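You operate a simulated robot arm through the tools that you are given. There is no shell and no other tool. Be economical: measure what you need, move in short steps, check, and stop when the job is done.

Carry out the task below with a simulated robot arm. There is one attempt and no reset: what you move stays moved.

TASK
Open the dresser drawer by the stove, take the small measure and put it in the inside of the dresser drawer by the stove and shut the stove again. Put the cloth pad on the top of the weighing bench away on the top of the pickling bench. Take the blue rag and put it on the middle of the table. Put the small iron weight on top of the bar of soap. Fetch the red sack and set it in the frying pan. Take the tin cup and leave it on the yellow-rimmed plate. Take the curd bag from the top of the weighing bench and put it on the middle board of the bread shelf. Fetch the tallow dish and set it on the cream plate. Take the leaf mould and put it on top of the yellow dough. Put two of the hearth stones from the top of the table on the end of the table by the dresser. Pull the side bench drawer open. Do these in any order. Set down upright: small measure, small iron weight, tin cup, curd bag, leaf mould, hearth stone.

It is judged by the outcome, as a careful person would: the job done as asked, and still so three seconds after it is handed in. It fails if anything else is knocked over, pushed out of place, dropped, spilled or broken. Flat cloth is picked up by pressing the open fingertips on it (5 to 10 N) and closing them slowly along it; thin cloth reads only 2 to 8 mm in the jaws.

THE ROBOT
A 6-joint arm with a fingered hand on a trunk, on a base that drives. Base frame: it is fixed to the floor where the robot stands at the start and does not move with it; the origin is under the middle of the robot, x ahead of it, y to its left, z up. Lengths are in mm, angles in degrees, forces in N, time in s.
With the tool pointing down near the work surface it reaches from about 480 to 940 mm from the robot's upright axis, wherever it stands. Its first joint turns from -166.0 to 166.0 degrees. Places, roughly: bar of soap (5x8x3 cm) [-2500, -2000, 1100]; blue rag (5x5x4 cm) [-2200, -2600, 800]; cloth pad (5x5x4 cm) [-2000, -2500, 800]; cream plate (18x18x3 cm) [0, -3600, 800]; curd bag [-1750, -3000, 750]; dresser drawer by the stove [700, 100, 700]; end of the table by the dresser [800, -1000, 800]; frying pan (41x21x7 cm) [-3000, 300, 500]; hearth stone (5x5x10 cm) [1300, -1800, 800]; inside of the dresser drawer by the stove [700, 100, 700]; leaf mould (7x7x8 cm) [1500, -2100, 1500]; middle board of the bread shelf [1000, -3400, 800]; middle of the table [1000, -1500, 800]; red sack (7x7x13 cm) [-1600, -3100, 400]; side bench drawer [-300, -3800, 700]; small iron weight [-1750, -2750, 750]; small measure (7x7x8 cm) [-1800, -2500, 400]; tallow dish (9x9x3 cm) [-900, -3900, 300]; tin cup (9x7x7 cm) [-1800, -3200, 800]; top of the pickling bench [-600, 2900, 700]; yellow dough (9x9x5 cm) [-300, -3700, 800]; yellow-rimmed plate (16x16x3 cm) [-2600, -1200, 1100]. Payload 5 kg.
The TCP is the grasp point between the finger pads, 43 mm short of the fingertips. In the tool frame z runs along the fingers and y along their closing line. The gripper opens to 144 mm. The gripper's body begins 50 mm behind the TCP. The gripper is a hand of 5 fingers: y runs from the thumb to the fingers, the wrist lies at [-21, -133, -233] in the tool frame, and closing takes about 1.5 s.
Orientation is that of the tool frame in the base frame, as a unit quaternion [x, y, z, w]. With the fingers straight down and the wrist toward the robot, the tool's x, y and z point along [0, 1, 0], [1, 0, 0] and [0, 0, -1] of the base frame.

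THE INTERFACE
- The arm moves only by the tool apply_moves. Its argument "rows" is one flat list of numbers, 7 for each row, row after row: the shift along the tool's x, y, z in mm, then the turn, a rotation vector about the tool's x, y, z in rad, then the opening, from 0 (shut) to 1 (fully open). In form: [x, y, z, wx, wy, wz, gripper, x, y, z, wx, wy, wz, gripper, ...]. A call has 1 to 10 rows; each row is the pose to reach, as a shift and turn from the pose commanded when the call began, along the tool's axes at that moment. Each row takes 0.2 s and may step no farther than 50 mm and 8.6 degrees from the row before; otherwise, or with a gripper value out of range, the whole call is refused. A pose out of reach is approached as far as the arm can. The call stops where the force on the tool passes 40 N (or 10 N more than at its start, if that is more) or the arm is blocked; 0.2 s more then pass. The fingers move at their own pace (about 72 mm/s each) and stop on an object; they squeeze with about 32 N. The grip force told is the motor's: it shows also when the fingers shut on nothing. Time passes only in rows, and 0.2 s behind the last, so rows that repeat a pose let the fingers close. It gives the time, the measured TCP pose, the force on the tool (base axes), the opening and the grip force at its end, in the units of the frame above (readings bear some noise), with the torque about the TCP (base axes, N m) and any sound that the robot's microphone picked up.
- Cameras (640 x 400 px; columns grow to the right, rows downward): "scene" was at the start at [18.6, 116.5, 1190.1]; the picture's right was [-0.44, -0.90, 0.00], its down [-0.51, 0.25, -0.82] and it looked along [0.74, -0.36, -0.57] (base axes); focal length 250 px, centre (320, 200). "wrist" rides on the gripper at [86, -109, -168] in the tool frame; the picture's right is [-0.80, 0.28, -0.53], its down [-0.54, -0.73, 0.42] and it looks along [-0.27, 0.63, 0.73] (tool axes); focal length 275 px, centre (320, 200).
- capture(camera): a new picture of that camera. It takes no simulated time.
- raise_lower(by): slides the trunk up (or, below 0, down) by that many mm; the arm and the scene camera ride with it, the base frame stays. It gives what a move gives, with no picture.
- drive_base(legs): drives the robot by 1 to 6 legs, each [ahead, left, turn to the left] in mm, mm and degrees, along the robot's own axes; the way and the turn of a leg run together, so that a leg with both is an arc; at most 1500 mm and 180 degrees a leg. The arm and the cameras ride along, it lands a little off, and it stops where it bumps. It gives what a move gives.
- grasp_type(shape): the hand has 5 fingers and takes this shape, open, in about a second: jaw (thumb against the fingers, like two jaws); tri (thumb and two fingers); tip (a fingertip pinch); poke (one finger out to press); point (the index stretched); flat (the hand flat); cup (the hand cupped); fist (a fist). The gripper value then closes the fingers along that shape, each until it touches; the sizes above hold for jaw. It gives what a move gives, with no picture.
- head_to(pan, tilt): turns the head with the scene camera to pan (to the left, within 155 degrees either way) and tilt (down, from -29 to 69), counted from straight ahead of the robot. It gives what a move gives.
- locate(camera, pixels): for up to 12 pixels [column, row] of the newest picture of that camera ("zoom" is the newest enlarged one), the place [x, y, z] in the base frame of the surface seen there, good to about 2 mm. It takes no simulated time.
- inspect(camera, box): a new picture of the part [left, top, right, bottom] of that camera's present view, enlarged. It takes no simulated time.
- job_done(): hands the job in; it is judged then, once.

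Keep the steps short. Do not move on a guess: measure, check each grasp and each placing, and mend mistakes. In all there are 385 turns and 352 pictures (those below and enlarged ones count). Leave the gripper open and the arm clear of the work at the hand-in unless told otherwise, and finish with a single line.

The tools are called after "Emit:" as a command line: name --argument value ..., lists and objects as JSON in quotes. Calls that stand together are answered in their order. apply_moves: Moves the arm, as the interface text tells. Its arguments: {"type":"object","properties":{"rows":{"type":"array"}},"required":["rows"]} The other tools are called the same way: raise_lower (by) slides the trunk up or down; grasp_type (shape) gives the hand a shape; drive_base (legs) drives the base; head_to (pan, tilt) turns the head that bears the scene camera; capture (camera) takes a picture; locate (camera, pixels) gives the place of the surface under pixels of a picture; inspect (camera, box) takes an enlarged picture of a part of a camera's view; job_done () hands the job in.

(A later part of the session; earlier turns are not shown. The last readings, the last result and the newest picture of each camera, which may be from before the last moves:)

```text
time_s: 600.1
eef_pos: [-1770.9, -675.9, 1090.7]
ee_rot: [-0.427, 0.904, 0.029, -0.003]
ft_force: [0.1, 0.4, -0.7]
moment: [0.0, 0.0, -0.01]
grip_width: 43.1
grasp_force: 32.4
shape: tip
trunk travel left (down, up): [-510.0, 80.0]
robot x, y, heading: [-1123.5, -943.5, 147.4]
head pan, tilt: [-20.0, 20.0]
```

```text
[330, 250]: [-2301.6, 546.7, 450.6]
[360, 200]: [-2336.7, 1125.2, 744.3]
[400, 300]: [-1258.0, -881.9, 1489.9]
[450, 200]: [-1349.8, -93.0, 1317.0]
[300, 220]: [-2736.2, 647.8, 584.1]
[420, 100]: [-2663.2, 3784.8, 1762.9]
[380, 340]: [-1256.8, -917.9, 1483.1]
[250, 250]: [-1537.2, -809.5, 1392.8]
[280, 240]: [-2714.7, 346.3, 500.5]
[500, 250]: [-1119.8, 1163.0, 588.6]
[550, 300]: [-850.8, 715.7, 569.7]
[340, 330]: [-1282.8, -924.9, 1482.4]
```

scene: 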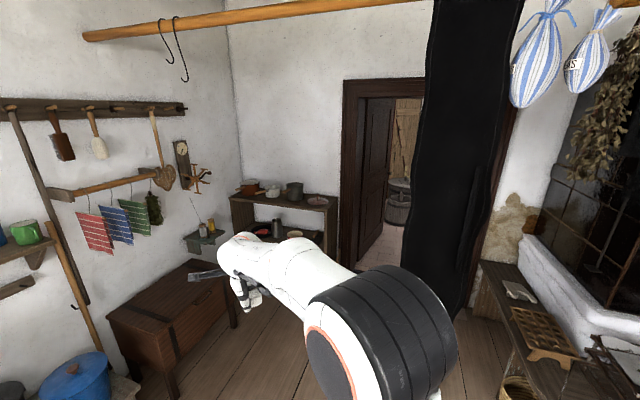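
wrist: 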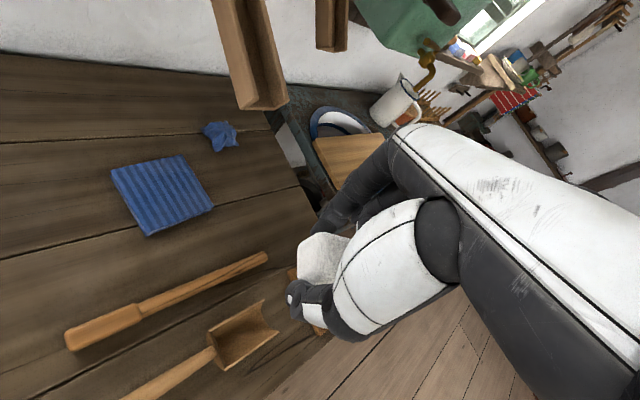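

The doorway is centred near x≈-1720, y≈1100. Drive to (-1720,-500), face +y and look through.

Emit:
drive_base --legs '[[735, -52, 0], [0, 0, -57]]'

Emit:
head_to --pan 0 --tilt 15

Emit:
capture --camera "scene"

Emit:
locate --camera "scene" --pixels '[[150, 260], [100, 300], [200, 200], [300, 200], [350, 250], [450, 250], [500, 200], [250, 280], [400, 200], [560, 250], [220, 240], [330, 170]]'

```text
time_s: 606.7
eef_pos: [-1846.7, 179.9, 1089.4]
ee_rot: [0.05, 0.998, 0.027, 0.01]
ft_force: [0.0, 0.0, -0.2]
moment: [-0.03, 0.03, -0.01]
grip_width: 43.1
grasp_force: 32.1
shape: tip
trunk travel left (down, up): [-510.0, 80.0]
robot x, y, heading: [-1713.3, -507.9, 90.9]
head pan, tilt: [-20.0, 20.0]
```

```text
time_s: 607.5
eef_pos: [-1846.1, 180.6, 1090.9]
ee_rot: [0.05, 0.998, 0.026, 0.01]
ft_force: [-0.4, -1.1, 0.2]
moment: [-0.02, 0.0, -0.02]
grip_width: 42.7
grasp_force: 31.7
shape: tip
trunk travel left (down, up): [-510.0, 80.0]
robot x, y, heading: [-1711.0, -505.2, 90.8]
head pan, tilt: [0.0, 15.0]
```

```text
74 pictures are left
```

scene: 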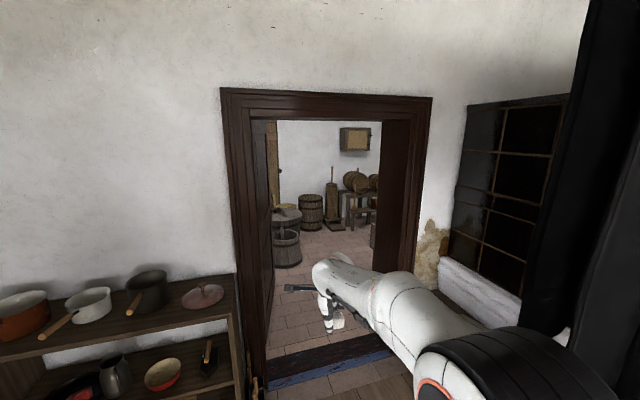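

```text
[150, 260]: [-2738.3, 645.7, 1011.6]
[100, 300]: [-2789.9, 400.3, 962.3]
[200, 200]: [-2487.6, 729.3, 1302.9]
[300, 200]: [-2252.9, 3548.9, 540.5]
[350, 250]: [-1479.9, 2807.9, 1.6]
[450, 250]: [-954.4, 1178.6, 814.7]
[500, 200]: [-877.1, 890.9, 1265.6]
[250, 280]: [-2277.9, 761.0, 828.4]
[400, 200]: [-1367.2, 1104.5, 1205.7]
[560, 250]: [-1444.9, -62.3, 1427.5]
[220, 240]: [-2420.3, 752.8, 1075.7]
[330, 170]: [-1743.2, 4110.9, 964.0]
```

Door opening spans roughly x from -2200 to -1420. Drive through at x≈-1810.

Emit:
drive_base --legs '[[700, 100, 0], [700, 0, 0]]'

Emit:
capture --camera "scene"

```text
time_s: 612.9
eef_pos: [-1974.3, 1110.6, 1090.1]
ee_rot: [0.047, 0.998, 0.028, 0.01]
ft_force: [0.4, -1.3, -1.4]
moment: [0.02, 0.02, 0.02]
grip_width: 43.2
grasp_force: 31.6
shape: tip
trunk travel left (down, up): [-510.0, 80.0]
robot x, y, heading: [-1837.9, 426.8, 91.2]
head pan, tilt: [0.0, 15.0]
stopped in leg 2: the robot was blocked; the commanded pose is now the measured one
```

```text
73 pictures are left
```

scene: 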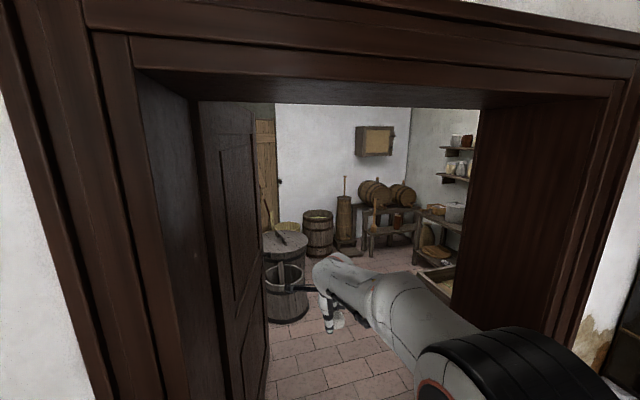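

Blocked. Measure the door leaf, jambs and threshold.

Emit:
locate --camera "scene" --pixels '[[266, 300], [266, 370], [200, 300], [215, 200], [120, 350], [180, 330], [460, 270], [480, 200], [590, 250], [540, 300], [610, 200], [350, 390]]'

Emit:
head_to --pan 10 --tilt 60

Emit:
capture --camera "scene"

```text
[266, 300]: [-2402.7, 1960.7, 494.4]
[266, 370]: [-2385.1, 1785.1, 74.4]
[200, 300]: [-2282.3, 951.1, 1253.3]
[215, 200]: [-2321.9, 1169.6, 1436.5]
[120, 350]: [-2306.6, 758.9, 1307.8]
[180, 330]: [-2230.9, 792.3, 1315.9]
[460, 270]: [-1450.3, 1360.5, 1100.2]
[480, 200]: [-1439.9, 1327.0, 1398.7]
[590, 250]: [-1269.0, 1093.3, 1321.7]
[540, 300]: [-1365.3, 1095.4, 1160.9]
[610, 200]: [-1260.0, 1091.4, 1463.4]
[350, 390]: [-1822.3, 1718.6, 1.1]
```

```text
time_s: 614.0
eef_pos: [-1974.6, 1112.1, 1092.0]
ee_rot: [0.045, 0.999, 0.026, 0.01]
ft_force: [-0.4, 0.2, 0.3]
moment: [0.01, 0.04, 0.02]
grip_width: 42.7
grasp_force: 31.6
shape: tip
trunk travel left (down, up): [-510.0, 80.0]
robot x, y, heading: [-1836.5, 424.9, 91.6]
head pan, tilt: [10.0, 60.0]
```

```text
72 pictures are left
```

scene: 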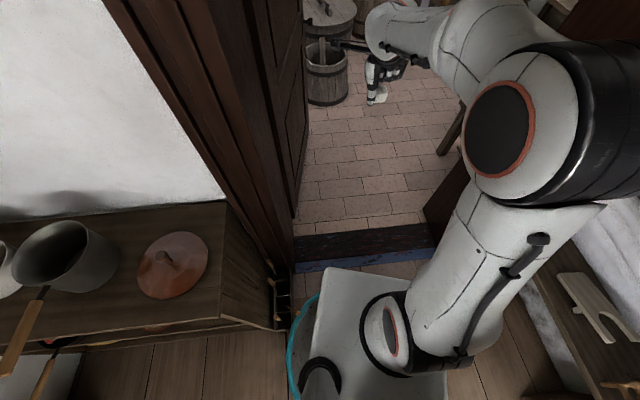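

The base touches the tool crate beside the shelf. Check the bench on the right, then shift right and go on.

Emit:
locate --camera "scene" --pixels '[[540, 275], [575, 340], [600, 385], [440, 230], [280, 300], [272, 290], [430, 260], [300, 262]]'

Emit:
drive_base --legs '[[-30, -110, 0], [500, 0, 0]]'

```text
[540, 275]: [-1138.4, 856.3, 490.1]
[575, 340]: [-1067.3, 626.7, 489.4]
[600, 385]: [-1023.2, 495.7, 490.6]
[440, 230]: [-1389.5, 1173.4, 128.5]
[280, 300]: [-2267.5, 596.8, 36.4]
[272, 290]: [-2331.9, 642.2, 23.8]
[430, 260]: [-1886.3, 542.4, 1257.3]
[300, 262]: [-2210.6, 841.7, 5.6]
```

```text
time_s: 617.8
eef_pos: [-1870.7, 1578.7, 1089.7]
ee_rot: [0.048, 0.998, 0.027, 0.01]
ft_force: [0.2, -0.5, -0.3]
moment: [0.01, -0.03, 0.01]
grip_width: 42.9
grasp_force: 31.3
shape: tip
trunk travel left (down, up): [-510.0, 80.0]
robot x, y, heading: [-1732.5, 893.0, 90.9]
head pan, tilt: [10.0, 60.0]
```

Emit:
drive_base --legs '[[250, 110, 0], [650, 0, 0]]'

Emit:
head_to --pan -40 --tilt 25

Emit:
capture --camera "scene"

```text
time_s: 623.0
eef_pos: [-2008.4, 2479.1, 1089.7]
ee_rot: [0.043, 0.999, 0.027, 0.01]
ft_force: [0.4, 0.7, -0.5]
moment: [-0.03, -0.01, 0.04]
grip_width: 42.9
grasp_force: 32.2
shape: tip
trunk travel left (down, up): [-510.0, 80.0]
robot x, y, heading: [-1866.5, 1796.7, 91.8]
head pan, tilt: [10.0, 60.0]
```

```text
time_s: 624.1
eef_pos: [-2008.8, 2481.3, 1090.3]
ee_rot: [0.043, 0.999, 0.026, 0.009]
ft_force: [-0.9, 0.1, -0.2]
moment: [-0.01, 0.02, 0.0]
grip_width: 42.6
grasp_force: 32.2
shape: tip
trunk travel left (down, up): [-510.0, 80.0]
robot x, y, heading: [-1865.9, 1796.5, 91.6]
head pan, tilt: [-40.0, 25.0]
```

```text
71 pictures are left
```

scene: 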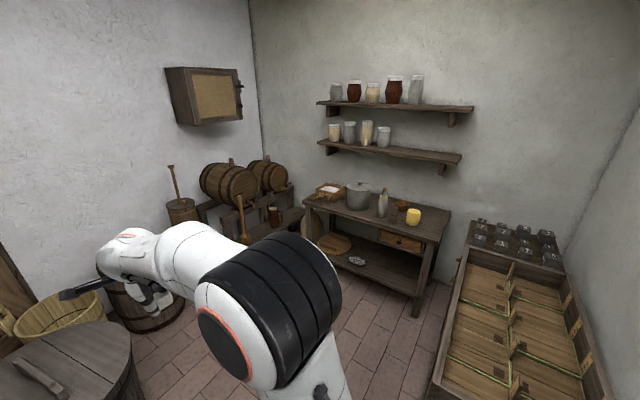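

That table with the pot is the pickling bench. Measure its top and free space.

Emit:
locate --camera "scene" --pixels '[[340, 210], [400, 228], [435, 238], [430, 222], [395, 215], [412, 217], [310, 200], [445, 212], [420, 310], [360, 205], [300, 330], [440, 380]]'

Emit:
inspect --camera "scene" --box '[290, 160, 470, 280]'

```text
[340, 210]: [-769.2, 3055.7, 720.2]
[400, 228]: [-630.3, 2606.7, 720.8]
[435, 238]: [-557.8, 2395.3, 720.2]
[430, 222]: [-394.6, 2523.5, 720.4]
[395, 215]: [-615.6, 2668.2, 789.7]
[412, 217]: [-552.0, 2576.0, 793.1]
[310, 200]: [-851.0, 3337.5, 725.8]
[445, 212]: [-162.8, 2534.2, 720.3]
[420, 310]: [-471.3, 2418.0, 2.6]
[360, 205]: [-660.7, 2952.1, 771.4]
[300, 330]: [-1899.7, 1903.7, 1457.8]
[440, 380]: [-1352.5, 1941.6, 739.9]
```

```text
3.33 times, centred on (380, 220) of scene
```

zoom: 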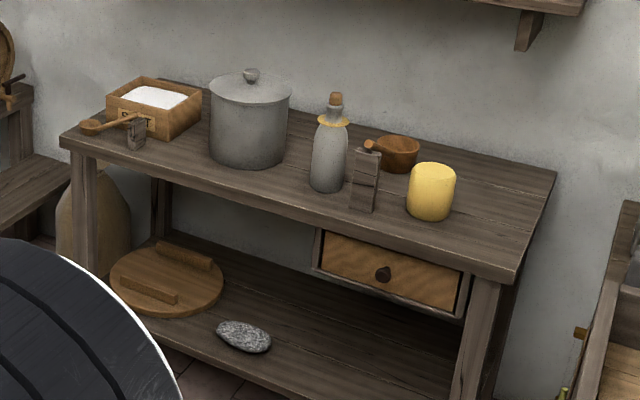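

Emit:
locate --camera "scene" --pixels '[[468, 248], [455, 300], [437, 390], [560, 265], [605, 380], [480, 225], [330, 300], [380, 340], [180, 320], [240, 225]]'

```text
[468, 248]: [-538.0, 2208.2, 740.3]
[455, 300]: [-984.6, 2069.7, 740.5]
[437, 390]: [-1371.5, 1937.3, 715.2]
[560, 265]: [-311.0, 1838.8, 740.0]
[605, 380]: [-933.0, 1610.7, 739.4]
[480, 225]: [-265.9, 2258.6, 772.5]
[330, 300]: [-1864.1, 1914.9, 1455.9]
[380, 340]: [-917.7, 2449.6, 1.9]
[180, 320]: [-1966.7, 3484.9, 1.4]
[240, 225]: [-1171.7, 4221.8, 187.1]
```

Turn here first, then go left and forward around the crate to the bench's right end.

Emit:
drive_base --legs '[[0, 0, -91.6], [0, 587, 0], [735, 0, 0]]'

Emit:
capture --camera "wrist"

```text
time_s: 630.9
eef_pos: [-1182.7, 2446.9, 1089.2]
ee_rot: [0.744, 0.668, 0.012, 0.026]
ft_force: [0.3, 0.2, 0.5]
moment: [0.1, 0.0, 0.06]
grip_width: 42.6
grasp_force: 31.9
shape: tip
trunk travel left (down, up): [-510.0, 80.0]
robot x, y, heading: [-1867.6, 2320.6, 0.3]
head pan, tilt: [-40.0, 25.0]
stopped in leg 2: the robot was blocked; the commanded pose is now the measured one
```

```text
69 pictures are left
```

wrist: 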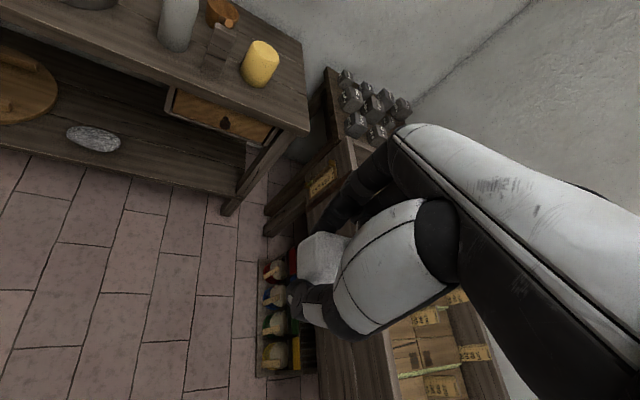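

Blocked by the tub on the left at y 2320. Go forward some, then left.

Emit:
drive_base --legs '[[450, 10, 0], [280, 80, 0]]'

Emit:
capture --camera "wrist"

```text
time_s: 635.2
eef_pos: [-454.9, 2541.1, 1088.7]
ee_rot: [0.745, 0.667, 0.011, 0.026]
ft_force: [1.4, -0.6, -0.4]
moment: [-0.02, -0.02, -0.04]
grip_width: 42.7
grasp_force: 31.9
shape: tip
trunk travel left (down, up): [-510.0, 80.0]
robot x, y, heading: [-1144.1, 2416.7, 0.2]
head pan, tilt: [-40.0, 25.0]
```

```text
68 pictures are left
```

wrist: 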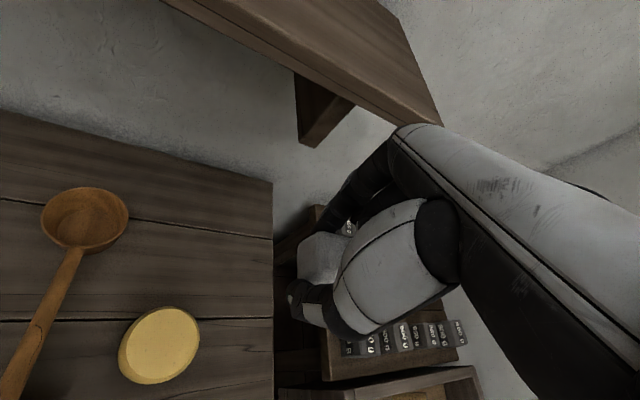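

Emit:
locate --camera "wrist" --pixels '[[215, 309], [240, 290], [268, 300], [160, 345], [198, 340], [240, 220], [330, 130], [400, 110], [255, 250]]'

```text
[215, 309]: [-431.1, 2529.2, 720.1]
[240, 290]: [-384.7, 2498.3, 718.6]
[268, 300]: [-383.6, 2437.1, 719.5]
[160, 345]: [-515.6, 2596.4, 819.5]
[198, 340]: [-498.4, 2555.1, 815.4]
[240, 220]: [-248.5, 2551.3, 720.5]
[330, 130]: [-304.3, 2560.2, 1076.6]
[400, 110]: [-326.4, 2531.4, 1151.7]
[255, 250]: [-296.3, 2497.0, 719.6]
```

Shift base (+40,-36) to be clear of the yellow jar, then lower by trunk.

Emit:
drive_base --legs '[[35, -40, 0]]'

Emit:
raise_lower --by -295

Emit:
capture --camera "wrist"

```text
time_s: 636.1
eef_pos: [-417.9, 2499.3, 1090.0]
ee_rot: [0.745, 0.666, 0.011, 0.026]
ft_force: [-0.1, -1.3, 0.6]
moment: [0.02, 0.03, 0.0]
grip_width: 42.6
grasp_force: 32.0
shape: tip
trunk travel left (down, up): [-510.0, 80.0]
robot x, y, heading: [-1111.1, 2374.2, 0.2]
head pan, tilt: [-40.0, 25.0]
```

```text
time_s: 639.1
eef_pos: [-418.1, 2500.9, 795.3]
ee_rot: [0.745, 0.666, 0.011, 0.026]
ft_force: [1.0, 0.3, -0.1]
moment: [0.03, 0.01, -0.01]
grip_width: 42.7
grasp_force: 32.0
shape: tip
trunk travel left (down, up): [-215.0, 375.0]
robot x, y, heading: [-1106.3, 2377.8, 0.1]
head pan, tilt: [-40.0, 25.0]
```

```text
67 pictures are left
```

wrist: 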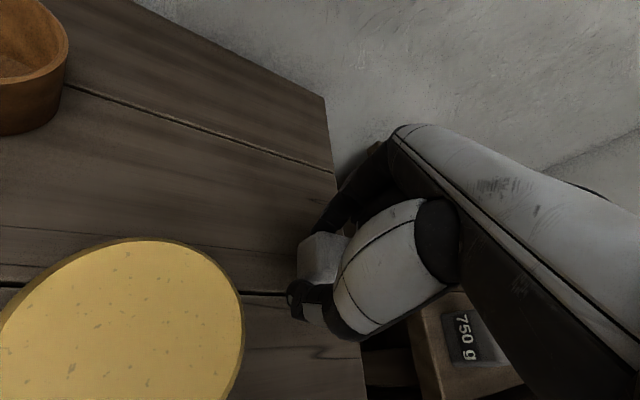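

Lower 25 mm more, then release.

Emit:
raise_lower --by -26

Emit:
apply_moves --rows '[0, 0, 2, 0, 0, 0, 0, 0, 0, 3, 0, 0, 0, 0, 0, 0, 3, 0, 0, 0, 0.25, 0, 0, 3, 0, 0, 0, 0.4, 0, 0, 3, 0, 0, 0, 0.55, 0, 0, 3, 0, 0, 0, 0.6]'

Emit:
raise_lower --by 150

Emit:
capture --camera "wrist"

```text
time_s: 639.8
eef_pos: [-419.2, 2499.5, 768.3]
ee_rot: [0.745, 0.666, 0.011, 0.026]
ft_force: [0.0, -0.7, -0.2]
moment: [0.03, 0.03, -0.01]
grip_width: 42.7
grasp_force: 32.0
shape: tip
trunk travel left (down, up): [-189.0, 401.0]
robot x, y, heading: [-1104.8, 2370.6, 0.3]
head pan, tilt: [-40.0, 25.0]
```

```text
time_s: 641.2
eef_pos: [-418.6, 2500.1, 767.4]
ee_rot: [0.745, 0.667, 0.012, 0.026]
ft_force: [3.9, -0.9, 8.3]
moment: [0.09, 0.28, 0.0]
grip_width: 82.1
grasp_force: 0.0
shape: tip
trunk travel left (down, up): [-189.0, 401.0]
robot x, y, heading: [-1107.5, 2374.0, 0.4]
head pan, tilt: [-40.0, 25.0]
```

```text
time_s: 643.0
eef_pos: [-417.9, 2500.9, 915.0]
ee_rot: [0.745, 0.666, 0.012, 0.026]
ft_force: [-0.5, 0.1, 0.2]
moment: [-0.03, -0.03, 0.03]
grip_width: 85.8
grasp_force: 0.1
shape: tip
trunk travel left (down, up): [-339.0, 251.0]
robot x, y, heading: [-1108.5, 2373.6, 0.3]
head pan, tilt: [-40.0, 25.0]
```

```text
66 pictures are left
```

wrist: 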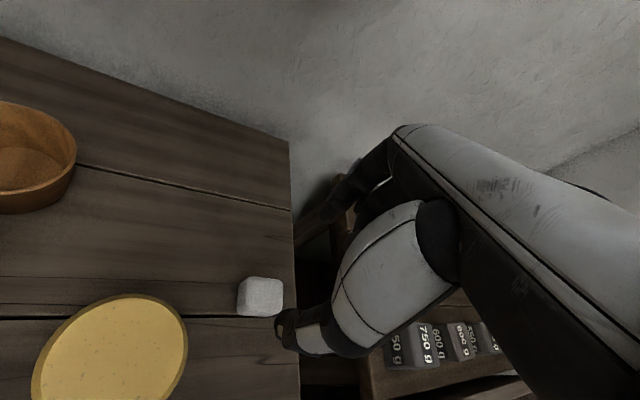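

Pad lies on the pickling bench. Return through the door the same way (arm trailing).

Emit:
raise_lower --by 175

Emit:
drive_base --legs '[[-753, -45, 0], [0, -530, 0], [0, 0, 90.5]]'

Emit:
drive_base --legs '[[-600, 0, 0], [-300, -100, 0], [-900, 0, 0], [-600, 0, 0]]'

```text
time_s: 644.9
eef_pos: [-418.2, 2500.5, 1090.1]
ee_rot: [0.745, 0.667, 0.012, 0.026]
ft_force: [0.1, -0.7, -0.2]
moment: [0.01, -0.02, -0.01]
grip_width: 85.6
grasp_force: 0.0
shape: tip
trunk travel left (down, up): [-514.0, 76.0]
robot x, y, heading: [-1106.6, 2374.7, 0.3]
head pan, tilt: [-40.0, 25.0]
```

```text
time_s: 655.5
eef_pos: [-1983.2, 2484.2, 1090.4]
ee_rot: [0.057, 0.998, 0.027, 0.01]
ft_force: [-0.4, -0.1, -0.2]
moment: [-0.01, 0.01, 0.01]
grip_width: 86.0
grasp_force: 0.1
shape: tip
trunk travel left (down, up): [-514.0, 76.0]
robot x, y, heading: [-1859.7, 1797.3, 90.1]
head pan, tilt: [-40.0, 25.0]
```

```text
time_s: 668.0
eef_pos: [-1869.0, 85.0, 1091.2]
ee_rot: [0.057, 0.998, 0.027, 0.01]
ft_force: [0.4, 0.1, 1.1]
moment: [0.03, 0.01, 0.0]
grip_width: 86.3
grasp_force: 0.1
shape: tip
trunk travel left (down, up): [-514.0, 76.0]
robot x, y, heading: [-1747.1, -603.8, 90.1]
head pan, tilt: [-40.0, 25.0]
```

Back in the main room. Next the blue rag: go in front of the weighing bench's right part.

Emit:
drive_base --legs '[[0, 0, 99], [-480, 0, 0], [0, 870, 0], [0, 860, 0]]'

Emit:
capture --camera "wrist"

Emit:
head_to --pan 15 --tilt 20

Emit:
capture --camera "scene"

```text
time_s: 683.3
eef_pos: [-1643.0, -2442.9, 1092.3]
ee_rot: [0.726, -0.687, -0.025, 0.013]
ft_force: [0.3, -0.3, 0.1]
moment: [0.0, 0.0, 0.0]
grip_width: 86.0
grasp_force: 0.1
shape: tip
trunk travel left (down, up): [-514.0, 76.0]
robot x, y, heading: [-985.2, -2203.6, -170.2]
head pan, tilt: [-40.0, 25.0]
```

```text
65 pictures are left
```

wrist: 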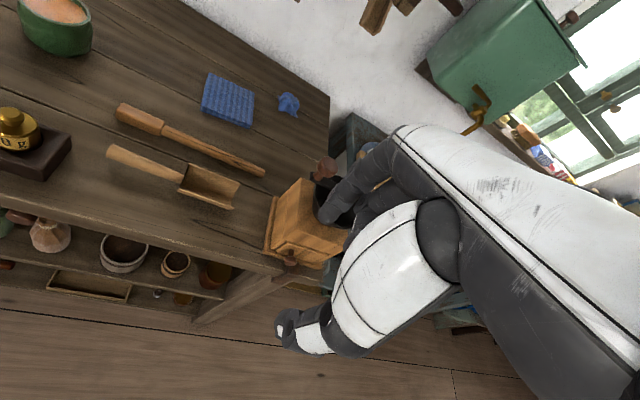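

```text
time_s: 684.5
eef_pos: [-1644.4, -2443.2, 1089.6]
ee_rot: [0.726, -0.687, -0.025, 0.014]
ft_force: [0.0, 0.5, 0.6]
moment: [0.01, 0.01, 0.04]
grip_width: 86.0
grasp_force: 0.0
shape: tip
trunk travel left (down, up): [-514.0, 76.0]
robot x, y, heading: [-988.0, -2199.8, -170.6]
head pan, tilt: [15.0, 20.0]
```

```text
64 pictures are left
```

scene: 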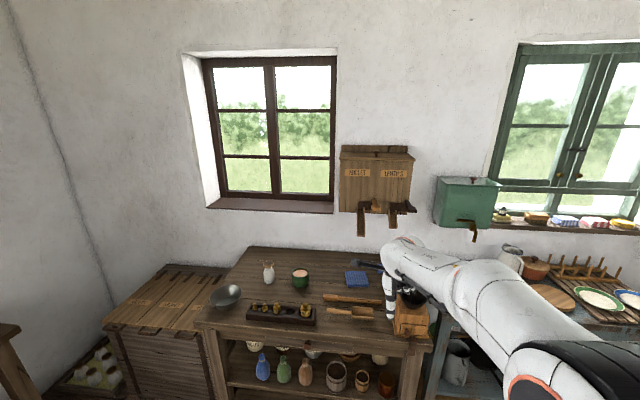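

Emit:
inspect --camera "scene" --box '[320, 130, 460, 310]'

Emit:
locate --camera "zoom" --pixels '[[90, 235], [103, 235], [160, 210], [172, 208], [130, 175], [60, 180], [210, 190], [130, 160], [95, 200], [165, 190]]'

```text
2.22 times, centred on (390, 220) of scene
```

zoom: 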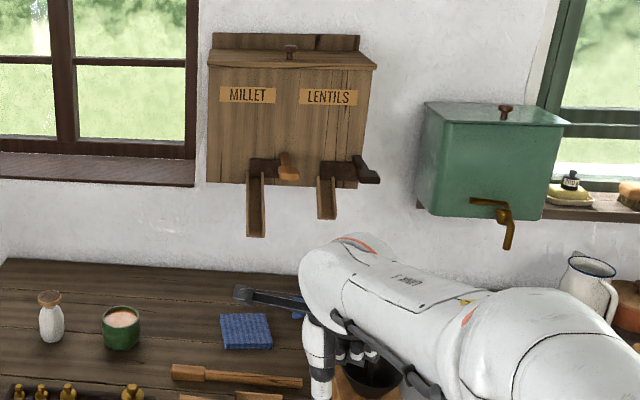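

```text
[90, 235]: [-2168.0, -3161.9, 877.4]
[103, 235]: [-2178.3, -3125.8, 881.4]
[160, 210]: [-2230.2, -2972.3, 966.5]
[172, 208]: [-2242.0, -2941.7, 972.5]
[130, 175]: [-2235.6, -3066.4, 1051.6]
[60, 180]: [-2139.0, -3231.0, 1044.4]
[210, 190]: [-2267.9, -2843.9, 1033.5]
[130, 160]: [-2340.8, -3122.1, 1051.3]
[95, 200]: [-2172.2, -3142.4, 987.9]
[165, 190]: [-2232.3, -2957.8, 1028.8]
```

Emit:
locate --camera "zoom" --pixels '[[257, 234], [265, 225], [248, 225], [327, 216], [320, 205], [335, 205], [287, 175], [375, 175], [298, 310], [290, 165], [300, 300]]'

```text
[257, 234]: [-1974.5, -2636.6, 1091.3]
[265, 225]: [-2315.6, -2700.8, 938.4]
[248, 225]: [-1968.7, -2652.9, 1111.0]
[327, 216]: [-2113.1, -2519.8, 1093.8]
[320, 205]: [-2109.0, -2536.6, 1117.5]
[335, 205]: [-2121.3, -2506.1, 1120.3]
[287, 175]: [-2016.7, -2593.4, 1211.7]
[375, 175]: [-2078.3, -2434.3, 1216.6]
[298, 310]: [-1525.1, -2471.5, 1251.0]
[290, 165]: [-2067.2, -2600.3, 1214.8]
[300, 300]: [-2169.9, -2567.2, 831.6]
```

The chutes and crank leave little room and my forearm is in a flipped state with short reach. I'll try to unflip it in free space: back off and pitch the hand fully forward.

Emit:
drive_base --legs '[[-450, 0, 0]]'

Emit:
apply_moves --rows '[0, 0, 0, -0.148, 0, 0, 0.5, 0, 0, 0, -0.296, 0, 0, 0.5, 0, 0, 0, -0.444, 0, 0, 0.5, 0, 0, 0, -0.592, 0, 0, 0.5, 0, 0, 0, -0.74, 0, 0, 0.5, 0, 0, 0, -0.888, 0, 0, 0.5, 0, 0, 0, -1.036, 0, 0, 0.5, 0, 0, 0, -1.184, 0, 0, 0.5, 0, 0, 0, -1.332, 0, 0, 0.5, 0, 0, 0, -1.48, 0, 0, 0.5]'

Emit:
capture --camera "scene"

```text
time_s: 687.2
eef_pos: [-1195.2, -2368.4, 1090.8]
ee_rot: [0.727, -0.686, -0.025, 0.013]
ft_force: [-0.2, 0.0, 0.3]
moment: [0.04, 0.03, 0.0]
grip_width: 85.7
grasp_force: 0.1
shape: tip
trunk travel left (down, up): [-514.0, 76.0]
robot x, y, heading: [-539.0, -2129.5, -170.2]
head pan, tilt: [15.0, 20.0]
```

```text
time_s: 689.5
eef_pos: [-1195.5, -2367.8, 1090.0]
ee_rot: [0.528, -0.49, -0.481, 0.5]
ft_force: [0.0, -0.4, 0.8]
moment: [-0.01, 0.0, -0.02]
grip_width: 72.0
grasp_force: 0.1
shape: tip
trunk travel left (down, up): [-514.0, 76.0]
robot x, y, heading: [-539.0, -2124.7, -170.1]
head pan, tilt: [15.0, 20.0]
```

```text
62 pictures are left
```

scene: 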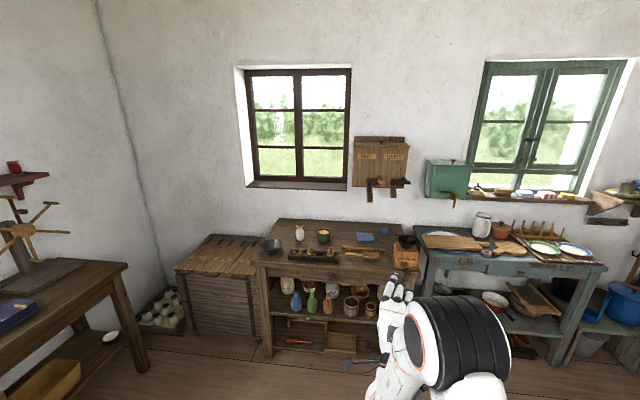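

In this state the hand can point fully horizontal – useful under chutes and shelves. Set 33° pitch, lower to z≈905 and line up with the rag along y≈-2557.

Emit:
apply_moves --rows '[0, 0, 0, 0.148, 0, 0, 0.5, 0, 0, 0, 0.296, 0, 0, 0.5, 0, 0, 0, 0.444, 0, 0, 0.5, 0, 0, 0, 0.592, 0, 0, 0.5, 0, 0, 0, 0.74, 0, 0, 0.5, 0, 0, 0, 0.88, 0, 0, 0.5]'

Emit:
raise_lower --by -185

Emit:
drive_base --legs '[[0, 0, -20], [181, 471, 0], [200, 35, 0]]'

Emit:
capture --camera "wrist"

```text
time_s: 690.9
eef_pos: [-1195.9, -2369.6, 1090.7]
ee_rot: [0.691, -0.648, -0.226, 0.227]
ft_force: [0.0, -0.3, -0.5]
moment: [0.03, 0.05, 0.01]
grip_width: 72.3
grasp_force: 0.1
shape: tip
trunk travel left (down, up): [-514.0, 76.0]
robot x, y, heading: [-537.1, -2126.6, -170.3]
head pan, tilt: [15.0, 20.0]
```

```text
time_s: 692.9
eef_pos: [-1195.8, -2369.0, 906.4]
ee_rot: [0.69, -0.648, -0.227, 0.227]
ft_force: [0.2, 0.6, -0.6]
moment: [-0.01, 0.03, -0.03]
grip_width: 72.2
grasp_force: 0.1
shape: tip
trunk travel left (down, up): [-329.0, 261.0]
robot x, y, heading: [-538.6, -2128.6, -169.8]
head pan, tilt: [15.0, 20.0]
```

```text
time_s: 698.1
eef_pos: [-1704.6, -2555.8, 905.4]
ee_rot: [-0.566, 0.759, 0.263, -0.184]
ft_force: [-0.8, 0.2, 0.4]
moment: [0.02, -0.01, -0.01]
grip_width: 72.4
grasp_force: 0.0
shape: tip
trunk travel left (down, up): [-329.0, 261.0]
robot x, y, heading: [-1005.3, -2558.1, 169.4]
head pan, tilt: [15.0, 20.0]
```

```text
61 pictures are left
```

wrist: 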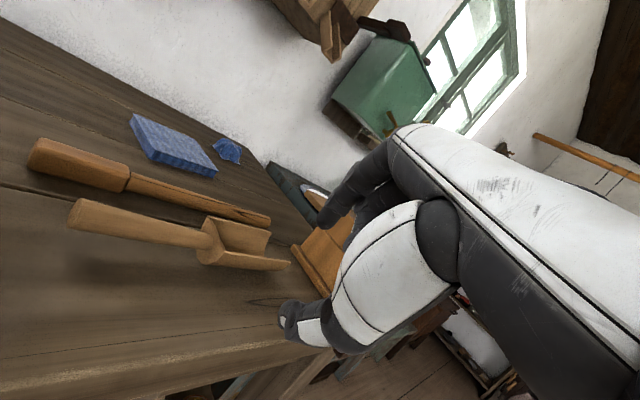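

Turn the approach azimuth to 180°, rise 30 mm to clear the scoop, then move in.

Emit:
apply_moves --rows '[0, 6, -8, -0.002, 0.065, -0.085, 0.4, 0, 12, -16, -0.004, 0.13, -0.17, 0.35, 0, 18, -24, -0.006, 0.194, -0.254, 0.35, 0, 18, -24, -0.006, 0.194, -0.254, 0.35]'

Emit:
drive_base --legs '[[290, 54, 0]]'

Emit:
capture --camera "wrist"

```text
time_s: 699.1
eef_pos: [-1706.0, -2556.3, 935.4]
ee_rot: [0.679, -0.66, -0.231, 0.224]
ft_force: [-0.5, 0.3, 0.6]
moment: [-0.05, 0.0, 0.01]
grip_width: 51.1
grasp_force: 0.1
shape: tip
trunk travel left (down, up): [-329.0, 261.0]
robot x, y, heading: [-1007.6, -2556.6, 169.8]
head pan, tilt: [15.0, 20.0]
```

```text
time_s: 701.1
eef_pos: [-1995.6, -2556.1, 937.2]
ee_rot: [0.679, -0.66, -0.231, 0.224]
ft_force: [0.2, 0.2, 0.3]
moment: [0.01, 0.02, 0.01]
grip_width: 51.3
grasp_force: 0.1
shape: tip
trunk travel left (down, up): [-329.0, 261.0]
robot x, y, heading: [-1296.8, -2556.1, 169.4]
head pan, tilt: [15.0, 20.0]
```

```text
60 pictures are left
```

wrist: 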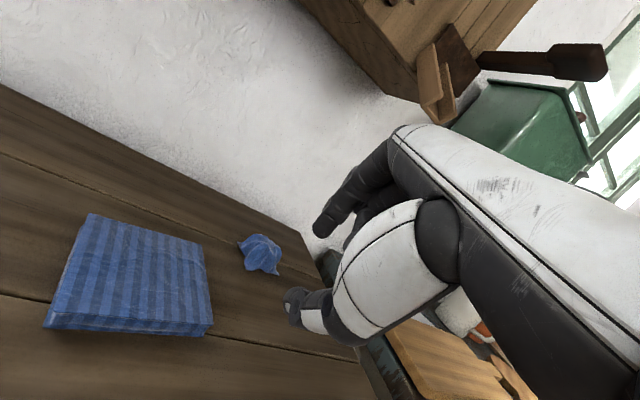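

Emit:
locate --camera "wrist" --pixels '[[261, 245], [250, 250], [272, 255], [262, 262], [255, 240], [275, 268], [240, 246]]'

```text
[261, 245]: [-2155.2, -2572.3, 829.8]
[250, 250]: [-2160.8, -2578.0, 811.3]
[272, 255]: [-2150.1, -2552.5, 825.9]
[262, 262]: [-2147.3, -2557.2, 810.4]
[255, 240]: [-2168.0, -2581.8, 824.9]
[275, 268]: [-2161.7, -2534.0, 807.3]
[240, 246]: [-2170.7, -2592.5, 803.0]
```

Rag centre (-2160,-2563). Drive 108 closer, reduce pitch to ~20° and descend onto it.

Emit:
drive_base --legs '[[106, 20, 0]]'

Emit:
apply_moves --rows '[0, 0, 0, 0.1, 0, 0, 0.5, 0, 0, 0, 0.2, 0, 0, 0.5, 0, 0, 0, 0.3, 0, 0, 0.5, 0, 0, 0, 0.3, 0, 0, 0.5]'

Emit:
capture --camera "wrist"

```text
time_s: 702.5
eef_pos: [-2095.9, -2559.8, 934.9]
ee_rot: [0.68, -0.659, -0.231, 0.223]
ft_force: [0.4, -1.4, -0.1]
moment: [-0.01, 0.03, 0.01]
grip_width: 51.3
grasp_force: 0.0
shape: tip
trunk travel left (down, up): [-329.0, 261.0]
robot x, y, heading: [-1394.8, -2561.1, 169.7]
head pan, tilt: [15.0, 20.0]
stopped in leg 1: the robot was blocked; the commanded pose is now the measured one
```

```text
time_s: 703.5
eef_pos: [-2097.0, -2553.2, 935.6]
ee_rot: [0.695, -0.687, -0.159, 0.142]
ft_force: [0.7, -1.7, -0.6]
moment: [-0.01, 0.0, 0.01]
grip_width: 71.5
grasp_force: 0.0
shape: tip
out of reach, approached as far as the arm can: row 3
trunk travel left (down, up): [-329.0, 261.0]
robot x, y, heading: [-1396.3, -2560.7, 169.7]
head pan, tilt: [15.0, 20.0]
```

```text
59 pictures are left
```

wrist: 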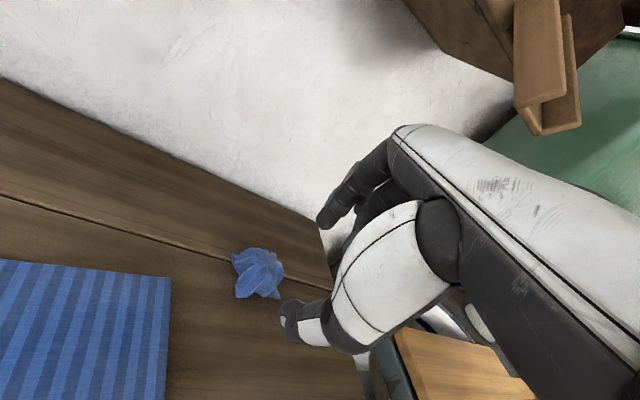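

Emit:
apply_moves --rows '[4, 3, 30, 0, 0, 0, 0.42, 8, 6, 60, 0, 0, 0, 0.42, 12, 9, 80, 0, 0, 0, 0.42, 13, 11, 92, 0, 0, 0, 0.42, 13, 11, 92, 0, 0, 0, 0.42]'

Emit:
inspect --camera "wrist" --box '[200, 180, 400, 340]'

```text
time_s: 704.4
eef_pos: [-2110.3, -2571.8, 863.3]
ee_rot: [0.75, -0.645, -0.128, 0.069]
ft_force: [0.2, 3.2, 11.1]
moment: [0.0, 0.72, -0.14]
grip_width: 64.2
grasp_force: 0.1
shape: tip
out of reach, approached as far as the arm can: row 1, 2, 3, 4
trunk travel left (down, up): [-329.0, 261.0]
robot x, y, heading: [-1393.5, -2560.3, 169.5]
head pan, tilt: [15.0, 20.0]
stopped in row 4: the force on the tool passed its limit at 53 N (the readings are from after the stop); the commanded pose is now the measured one
```

```text
2.50 times, centred on (300, 260) of wrist
```

zoom: 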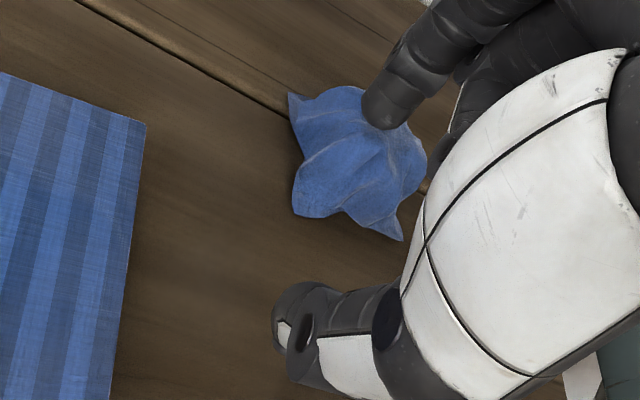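

The index fingertip rests on the rag with ~11 N – close slowly to gather it.

Emit:
apply_moves --rows '[0, 0, 0, 0, 0, 0, 0.36, 0, 0, 0, 0, 0, 0, 0.28, 0, 0, 0, 0, 0, 0, 0.2, 0, 0, 0, 0, 0, 0, 0.12, 0, 0, 0, 0, 0, 0, 0.05, 0, 0, 0, 0, 0, 0, 0, 0, 0, 0, 0, 0, 0, 0]'

Emit:
inspect --camera "wrist" --box '[200, 180, 400, 340]'

```text
time_s: 705.9
eef_pos: [-2114.6, -2572.3, 871.2]
ee_rot: [0.749, -0.645, -0.133, 0.072]
ft_force: [-0.5, 0.8, 15.0]
moment: [-0.09, 0.56, -0.02]
grip_width: 5.7
grasp_force: 32.1
shape: tip
trunk travel left (down, up): [-329.0, 261.0]
robot x, y, heading: [-1396.8, -2560.1, 169.9]
head pan, tilt: [15.0, 20.0]
stopped in row 7: the force on the tool passed its limit at 42 N (the readings are from after the stop); the commanded pose is now the measured one
```

```text
2.50 times, centred on (300, 260) of wrist
```

zoom: 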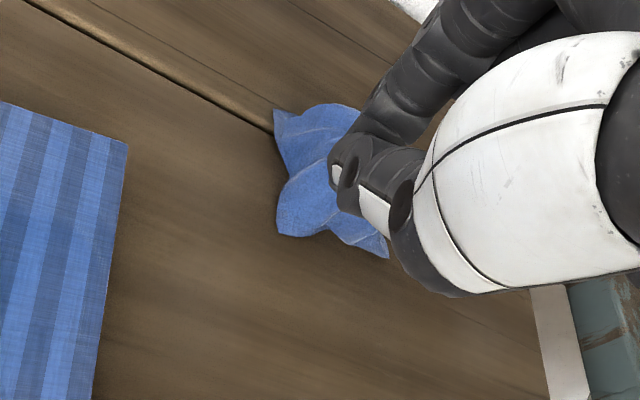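

Width 5.7 mm – cloth caught. Lift 30 mm by trunk and check.

Emit:
raise_lower --by 35

Emit:
inspect --camera "wrist" --box '[180, 160, 400, 340]'

```text
time_s: 706.7
eef_pos: [-2113.0, -2571.8, 901.2]
ee_rot: [0.75, -0.645, -0.13, 0.069]
ft_force: [0.2, -0.2, -0.7]
moment: [0.02, -0.01, -0.01]
grip_width: 5.7
grasp_force: 31.6
shape: tip
trunk travel left (down, up): [-364.0, 226.0]
robot x, y, heading: [-1393.7, -2559.5, 169.7]
head pan, tilt: [15.0, 20.0]
```

```text
2.22 times, centred on (290, 250) of wrist
```

zoom: 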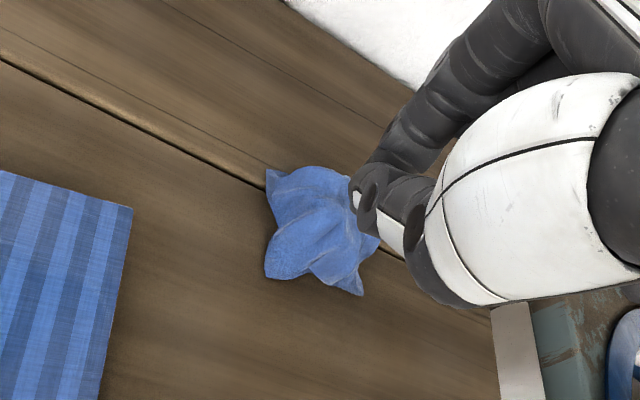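

Rag was left behind – I need ~35 mm more reach. More pitch gives that: set pitch 40°, small opening, thumb in front of the rag and index on top of it.

Emit:
apply_moves --rows '[0, 0, 0, -0.104, 0.008, 0.043, 0.25, 0, 0, 0, -0.207, 0.015, 0.085, 0.25, 0, 0, 0, -0.311, 0.023, 0.128, 0.25, 0, 0, 0, -0.414, 0.03, 0.17, 0.25, 0, 0, 0, -0.414, 0.03, 0.17, 0.25]'

Emit:
apply_moves --rows '[-3, -9, 15, 0, 0, 0, 0.25, -6, -18, 33, 0, 0, 0, 0.25, -7, -22, 43, 0, 0, 0, 0.25, -7, -22, 43, 0, 0, 0, 0.25]'

Emit:
inspect --camera "wrist" --box '[180, 160, 400, 340]'

```text
time_s: 707.9
eef_pos: [-2130.7, -2570.5, 966.0]
ee_rot: [-0.676, 0.677, 0.183, -0.226]
ft_force: [0.4, -0.2, 0.1]
moment: [-0.01, 0.0, -0.01]
grip_width: 35.6
grasp_force: 0.0
shape: tip
out of reach, approached as far as the arm can: row 1, 2, 3, 4, 5
trunk travel left (down, up): [-364.0, 226.0]
robot x, y, heading: [-1395.1, -2557.6, 169.7]
head pan, tilt: [15.0, 20.0]
```

```text
time_s: 708.9
eef_pos: [-2135.1, -2565.0, 930.3]
ee_rot: [0.679, -0.675, -0.179, 0.226]
ft_force: [-0.2, -0.2, -0.2]
moment: [0.0, 0.01, -0.01]
grip_width: 35.7
grasp_force: 0.0
shape: tip
out of reach, approached as far as the arm can: row 3, 4
trunk travel left (down, up): [-364.0, 226.0]
robot x, y, heading: [-1395.6, -2559.8, 169.3]
head pan, tilt: [15.0, 20.0]
```

```text
2.22 times, centred on (290, 250) of wrist
```

zoom: 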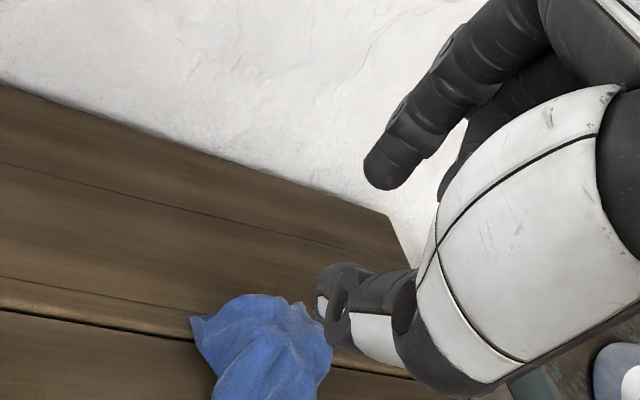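

Emit:
locate --camera "zoom" --pixels '[[265, 330], [230, 320], [310, 330], [250, 300], [270, 370], [200, 320]]'

Emit:
raise_lower --by -70

Emit:
inspect --camera "wrist" --box '[180, 160, 400, 340]'

```text
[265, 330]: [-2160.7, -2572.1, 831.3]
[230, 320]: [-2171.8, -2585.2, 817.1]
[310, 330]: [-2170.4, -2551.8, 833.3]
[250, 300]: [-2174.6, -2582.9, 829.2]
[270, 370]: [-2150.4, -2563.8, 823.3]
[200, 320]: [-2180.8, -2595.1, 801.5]
```

```text
time_s: 710.0
eef_pos: [-2135.6, -2565.1, 860.6]
ee_rot: [0.679, -0.675, -0.178, 0.226]
ft_force: [1.4, 1.0, -0.2]
moment: [0.02, 0.02, 0.02]
grip_width: 36.1
grasp_force: 0.1
shape: tip
trunk travel left (down, up): [-294.0, 296.0]
robot x, y, heading: [-1392.1, -2560.3, 169.5]
head pan, tilt: [15.0, 20.0]
```

```text
2.22 times, centred on (290, 250) of wrist
```

zoom: 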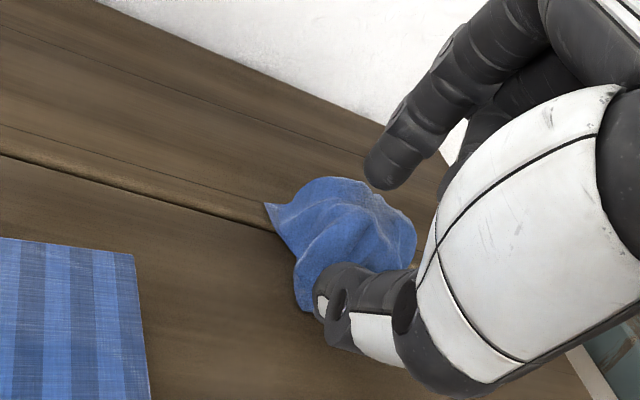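

Rag sits between thumb and index. Open a bit, press down slightly and close slowly.

Emit:
apply_moves --rows '[2, 0, 0, 0, 0, 0, 0.42, 4, 0, 0, 0, 0, 0, 0.45, 4, -3, 5, 0, 0, 0, 0.45, 4, -3, 5, 0, 0, 0, 0.35, 4, -3, 5, 0, 0, 0, 0.25, 4, -3, 5, 0, 0, 0, 0.15, 4, -3, 5, 0, 0, 0, 0.05, 4, -3, 5, 0, 0, 0, 0, 4, -3, 5, 0, 0, 0, 0]'

Emit:
inspect --camera "wrist" --box '[180, 160, 400, 340]'

```text
time_s: 712.0
eef_pos: [-2135.2, -2569.4, 861.8]
ee_rot: [0.679, -0.673, -0.179, 0.232]
ft_force: [6.9, -0.8, 35.3]
moment: [0.03, 0.93, 0.03]
grip_width: 20.5
grasp_force: 32.3
shape: tip
trunk travel left (down, up): [-294.0, 296.0]
robot x, y, heading: [-1397.5, -2557.9, 169.4]
head pan, tilt: [15.0, 20.0]
```

```text
2.22 times, centred on (290, 250) of wrist
```

zoom: 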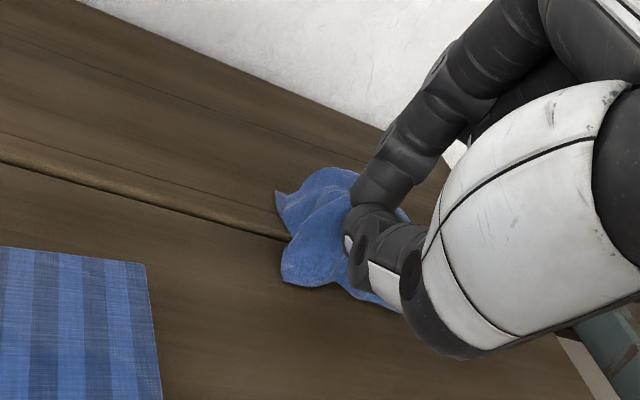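

Width 20 mm – the rag is gripped. Lift by trunk and check.

Emit:
raise_lower --by 50

Emit:
inspect --camera "wrist" --box '[180, 160, 400, 340]'

```text
time_s: 712.9
eef_pos: [-2133.7, -2567.5, 904.1]
ee_rot: [0.681, -0.674, -0.175, 0.227]
ft_force: [0.4, -0.1, 0.5]
moment: [0.02, 0.01, 0.01]
grip_width: 19.2
grasp_force: 32.0
shape: tip
trunk travel left (down, up): [-344.0, 246.0]
robot x, y, heading: [-1393.3, -2556.9, 169.5]
head pan, tilt: [15.0, 20.0]
```

```text
2.22 times, centred on (290, 250) of wrist
```

zoom: 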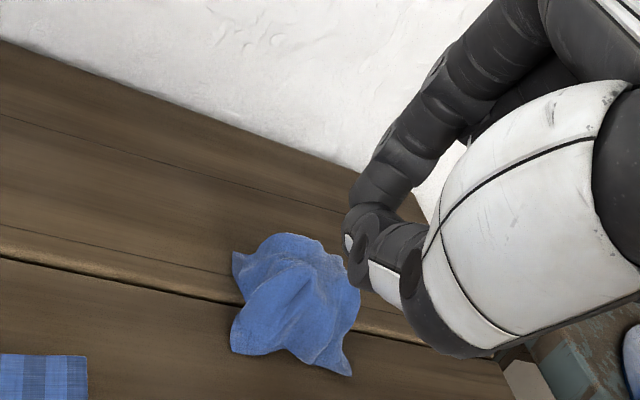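

Missed again: the index stays too high at this pitch. Use a higher trunk with a lower arm so a flatter hand (20°) reaches, opening first.

Emit:
raise_lower --by 75

Emit:
apply_moves --rows '[0, -8, 20, 0.06, 0, 0, 0.45, 0, -16, 40, 0.12, 0, 0, 0.45, 0, -25, 60, 0.18, 0, 0, 0.45, 0, -33, 79, 0.235, 0, 0, 0.45, 0, -33, 79, 0.235, 0, 0, 0.45]'

Emit:
capture --camera "wrist"

```text
time_s: 714.0
eef_pos: [-2134.6, -2569.9, 977.7]
ee_rot: [0.681, -0.674, -0.174, 0.225]
ft_force: [2.2, -2.9, -9.0]
moment: [0.04, 0.48, -0.16]
grip_width: 19.4
grasp_force: 32.0
shape: tip
trunk travel left (down, up): [-419.0, 171.0]
robot x, y, heading: [-1393.6, -2561.9, 169.6]
head pan, tilt: [15.0, 20.0]
```

```text
time_s: 715.2
eef_pos: [-2152.0, -2576.4, 897.8]
ee_rot: [0.703, -0.69, -0.096, 0.145]
ft_force: [-0.2, 0.6, 0.6]
moment: [-0.01, -0.03, 0.03]
grip_width: 64.2
grasp_force: 0.0
shape: tip
trunk travel left (down, up): [-419.0, 171.0]
robot x, y, heading: [-1395.5, -2560.6, 169.8]
head pan, tilt: [15.0, 20.0]
```

```text
51 pictures are left
```

wrist: 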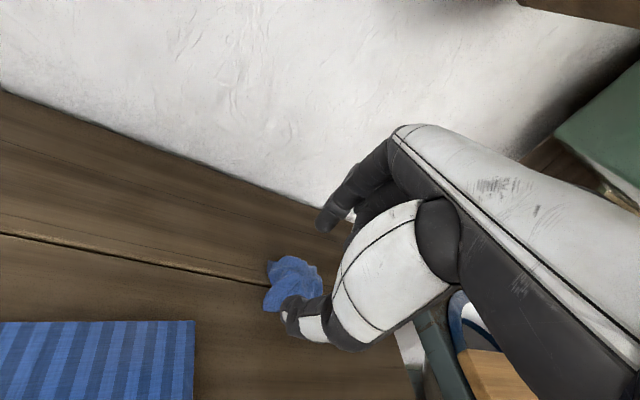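

Emit:
locate --camera "wrist" --pixels '[[293, 268], [285, 285], [310, 285], [275, 268], [300, 262], [270, 300]]'

```text
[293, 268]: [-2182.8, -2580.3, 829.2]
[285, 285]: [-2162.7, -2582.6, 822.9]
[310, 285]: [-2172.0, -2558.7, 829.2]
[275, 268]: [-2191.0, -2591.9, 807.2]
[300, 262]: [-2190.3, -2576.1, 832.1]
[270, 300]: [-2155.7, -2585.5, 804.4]
```

Rag centre (-2177,-2575). Descend 46 mm along the tool and close.

Emit:
apply_moves --rows '[-2, 0, 15, 0, 0, 0, 0.45, -3, 0, 30, 0, 0, 0, 0.45, -3, 0, 42, 0, 0, 0, 0.45, -3, 0, 46, 0, 0, 0, 0.45, -3, 0, 46, 0, 0, 0, 0.3, -3, 0, 46, 0, 0, 0, 0.2, -3, 0, 46, 0, 0, 0, 0.1, -3, 0, 46, 0, 0, 0, 0, -3, 0, 46, 0, 0, 0, 0]'

Emit:
inspect --camera "wrist" --box '[200, 180, 400, 340]'

```text
time_s: 717.2
eef_pos: [-2165.9, -2575.8, 854.0]
ee_rot: [0.702, -0.69, -0.097, 0.146]
ft_force: [0.3, 0.9, 7.9]
moment: [0.02, -0.1, 0.06]
grip_width: 51.3
grasp_force: 32.1
shape: tip
trunk travel left (down, up): [-419.0, 171.0]
robot x, y, heading: [-1397.1, -2561.9, 169.8]
head pan, tilt: [15.0, 20.0]
```

```text
2.50 times, centred on (300, 260) of wrist
```

zoom: 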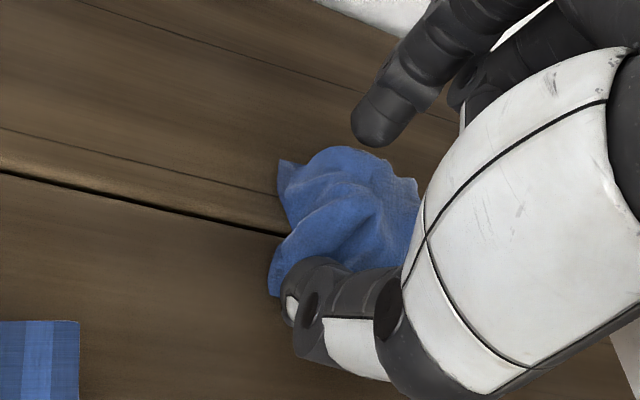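

Gripped at 51 mm this time. Lift by trunk and check.

Emit:
raise_lower --by 40

Emit:
inspect --camera "wrist" --box '[200, 180, 400, 340]'

```text
time_s: 718.0
eef_pos: [-2166.6, -2574.6, 891.6]
ee_rot: [0.703, -0.689, -0.096, 0.147]
ft_force: [-0.5, -0.2, -0.7]
moment: [0.01, -0.01, -0.05]
grip_width: 50.5
grasp_force: 32.3
shape: tip
trunk travel left (down, up): [-459.0, 131.0]
robot x, y, heading: [-1391.6, -2559.6, 169.4]
head pan, tilt: [15.0, 20.0]
```

```text
2.50 times, centred on (300, 260) of wrist
```

zoom: 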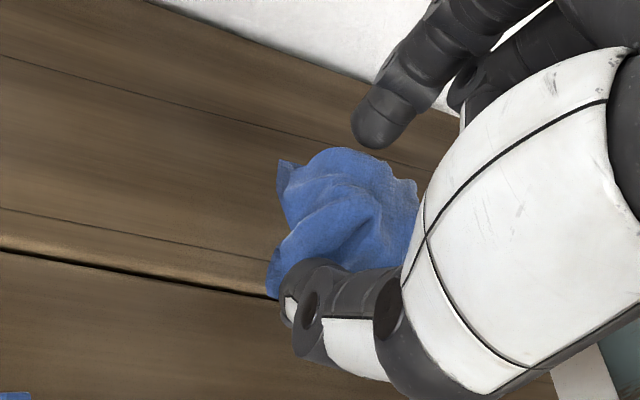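

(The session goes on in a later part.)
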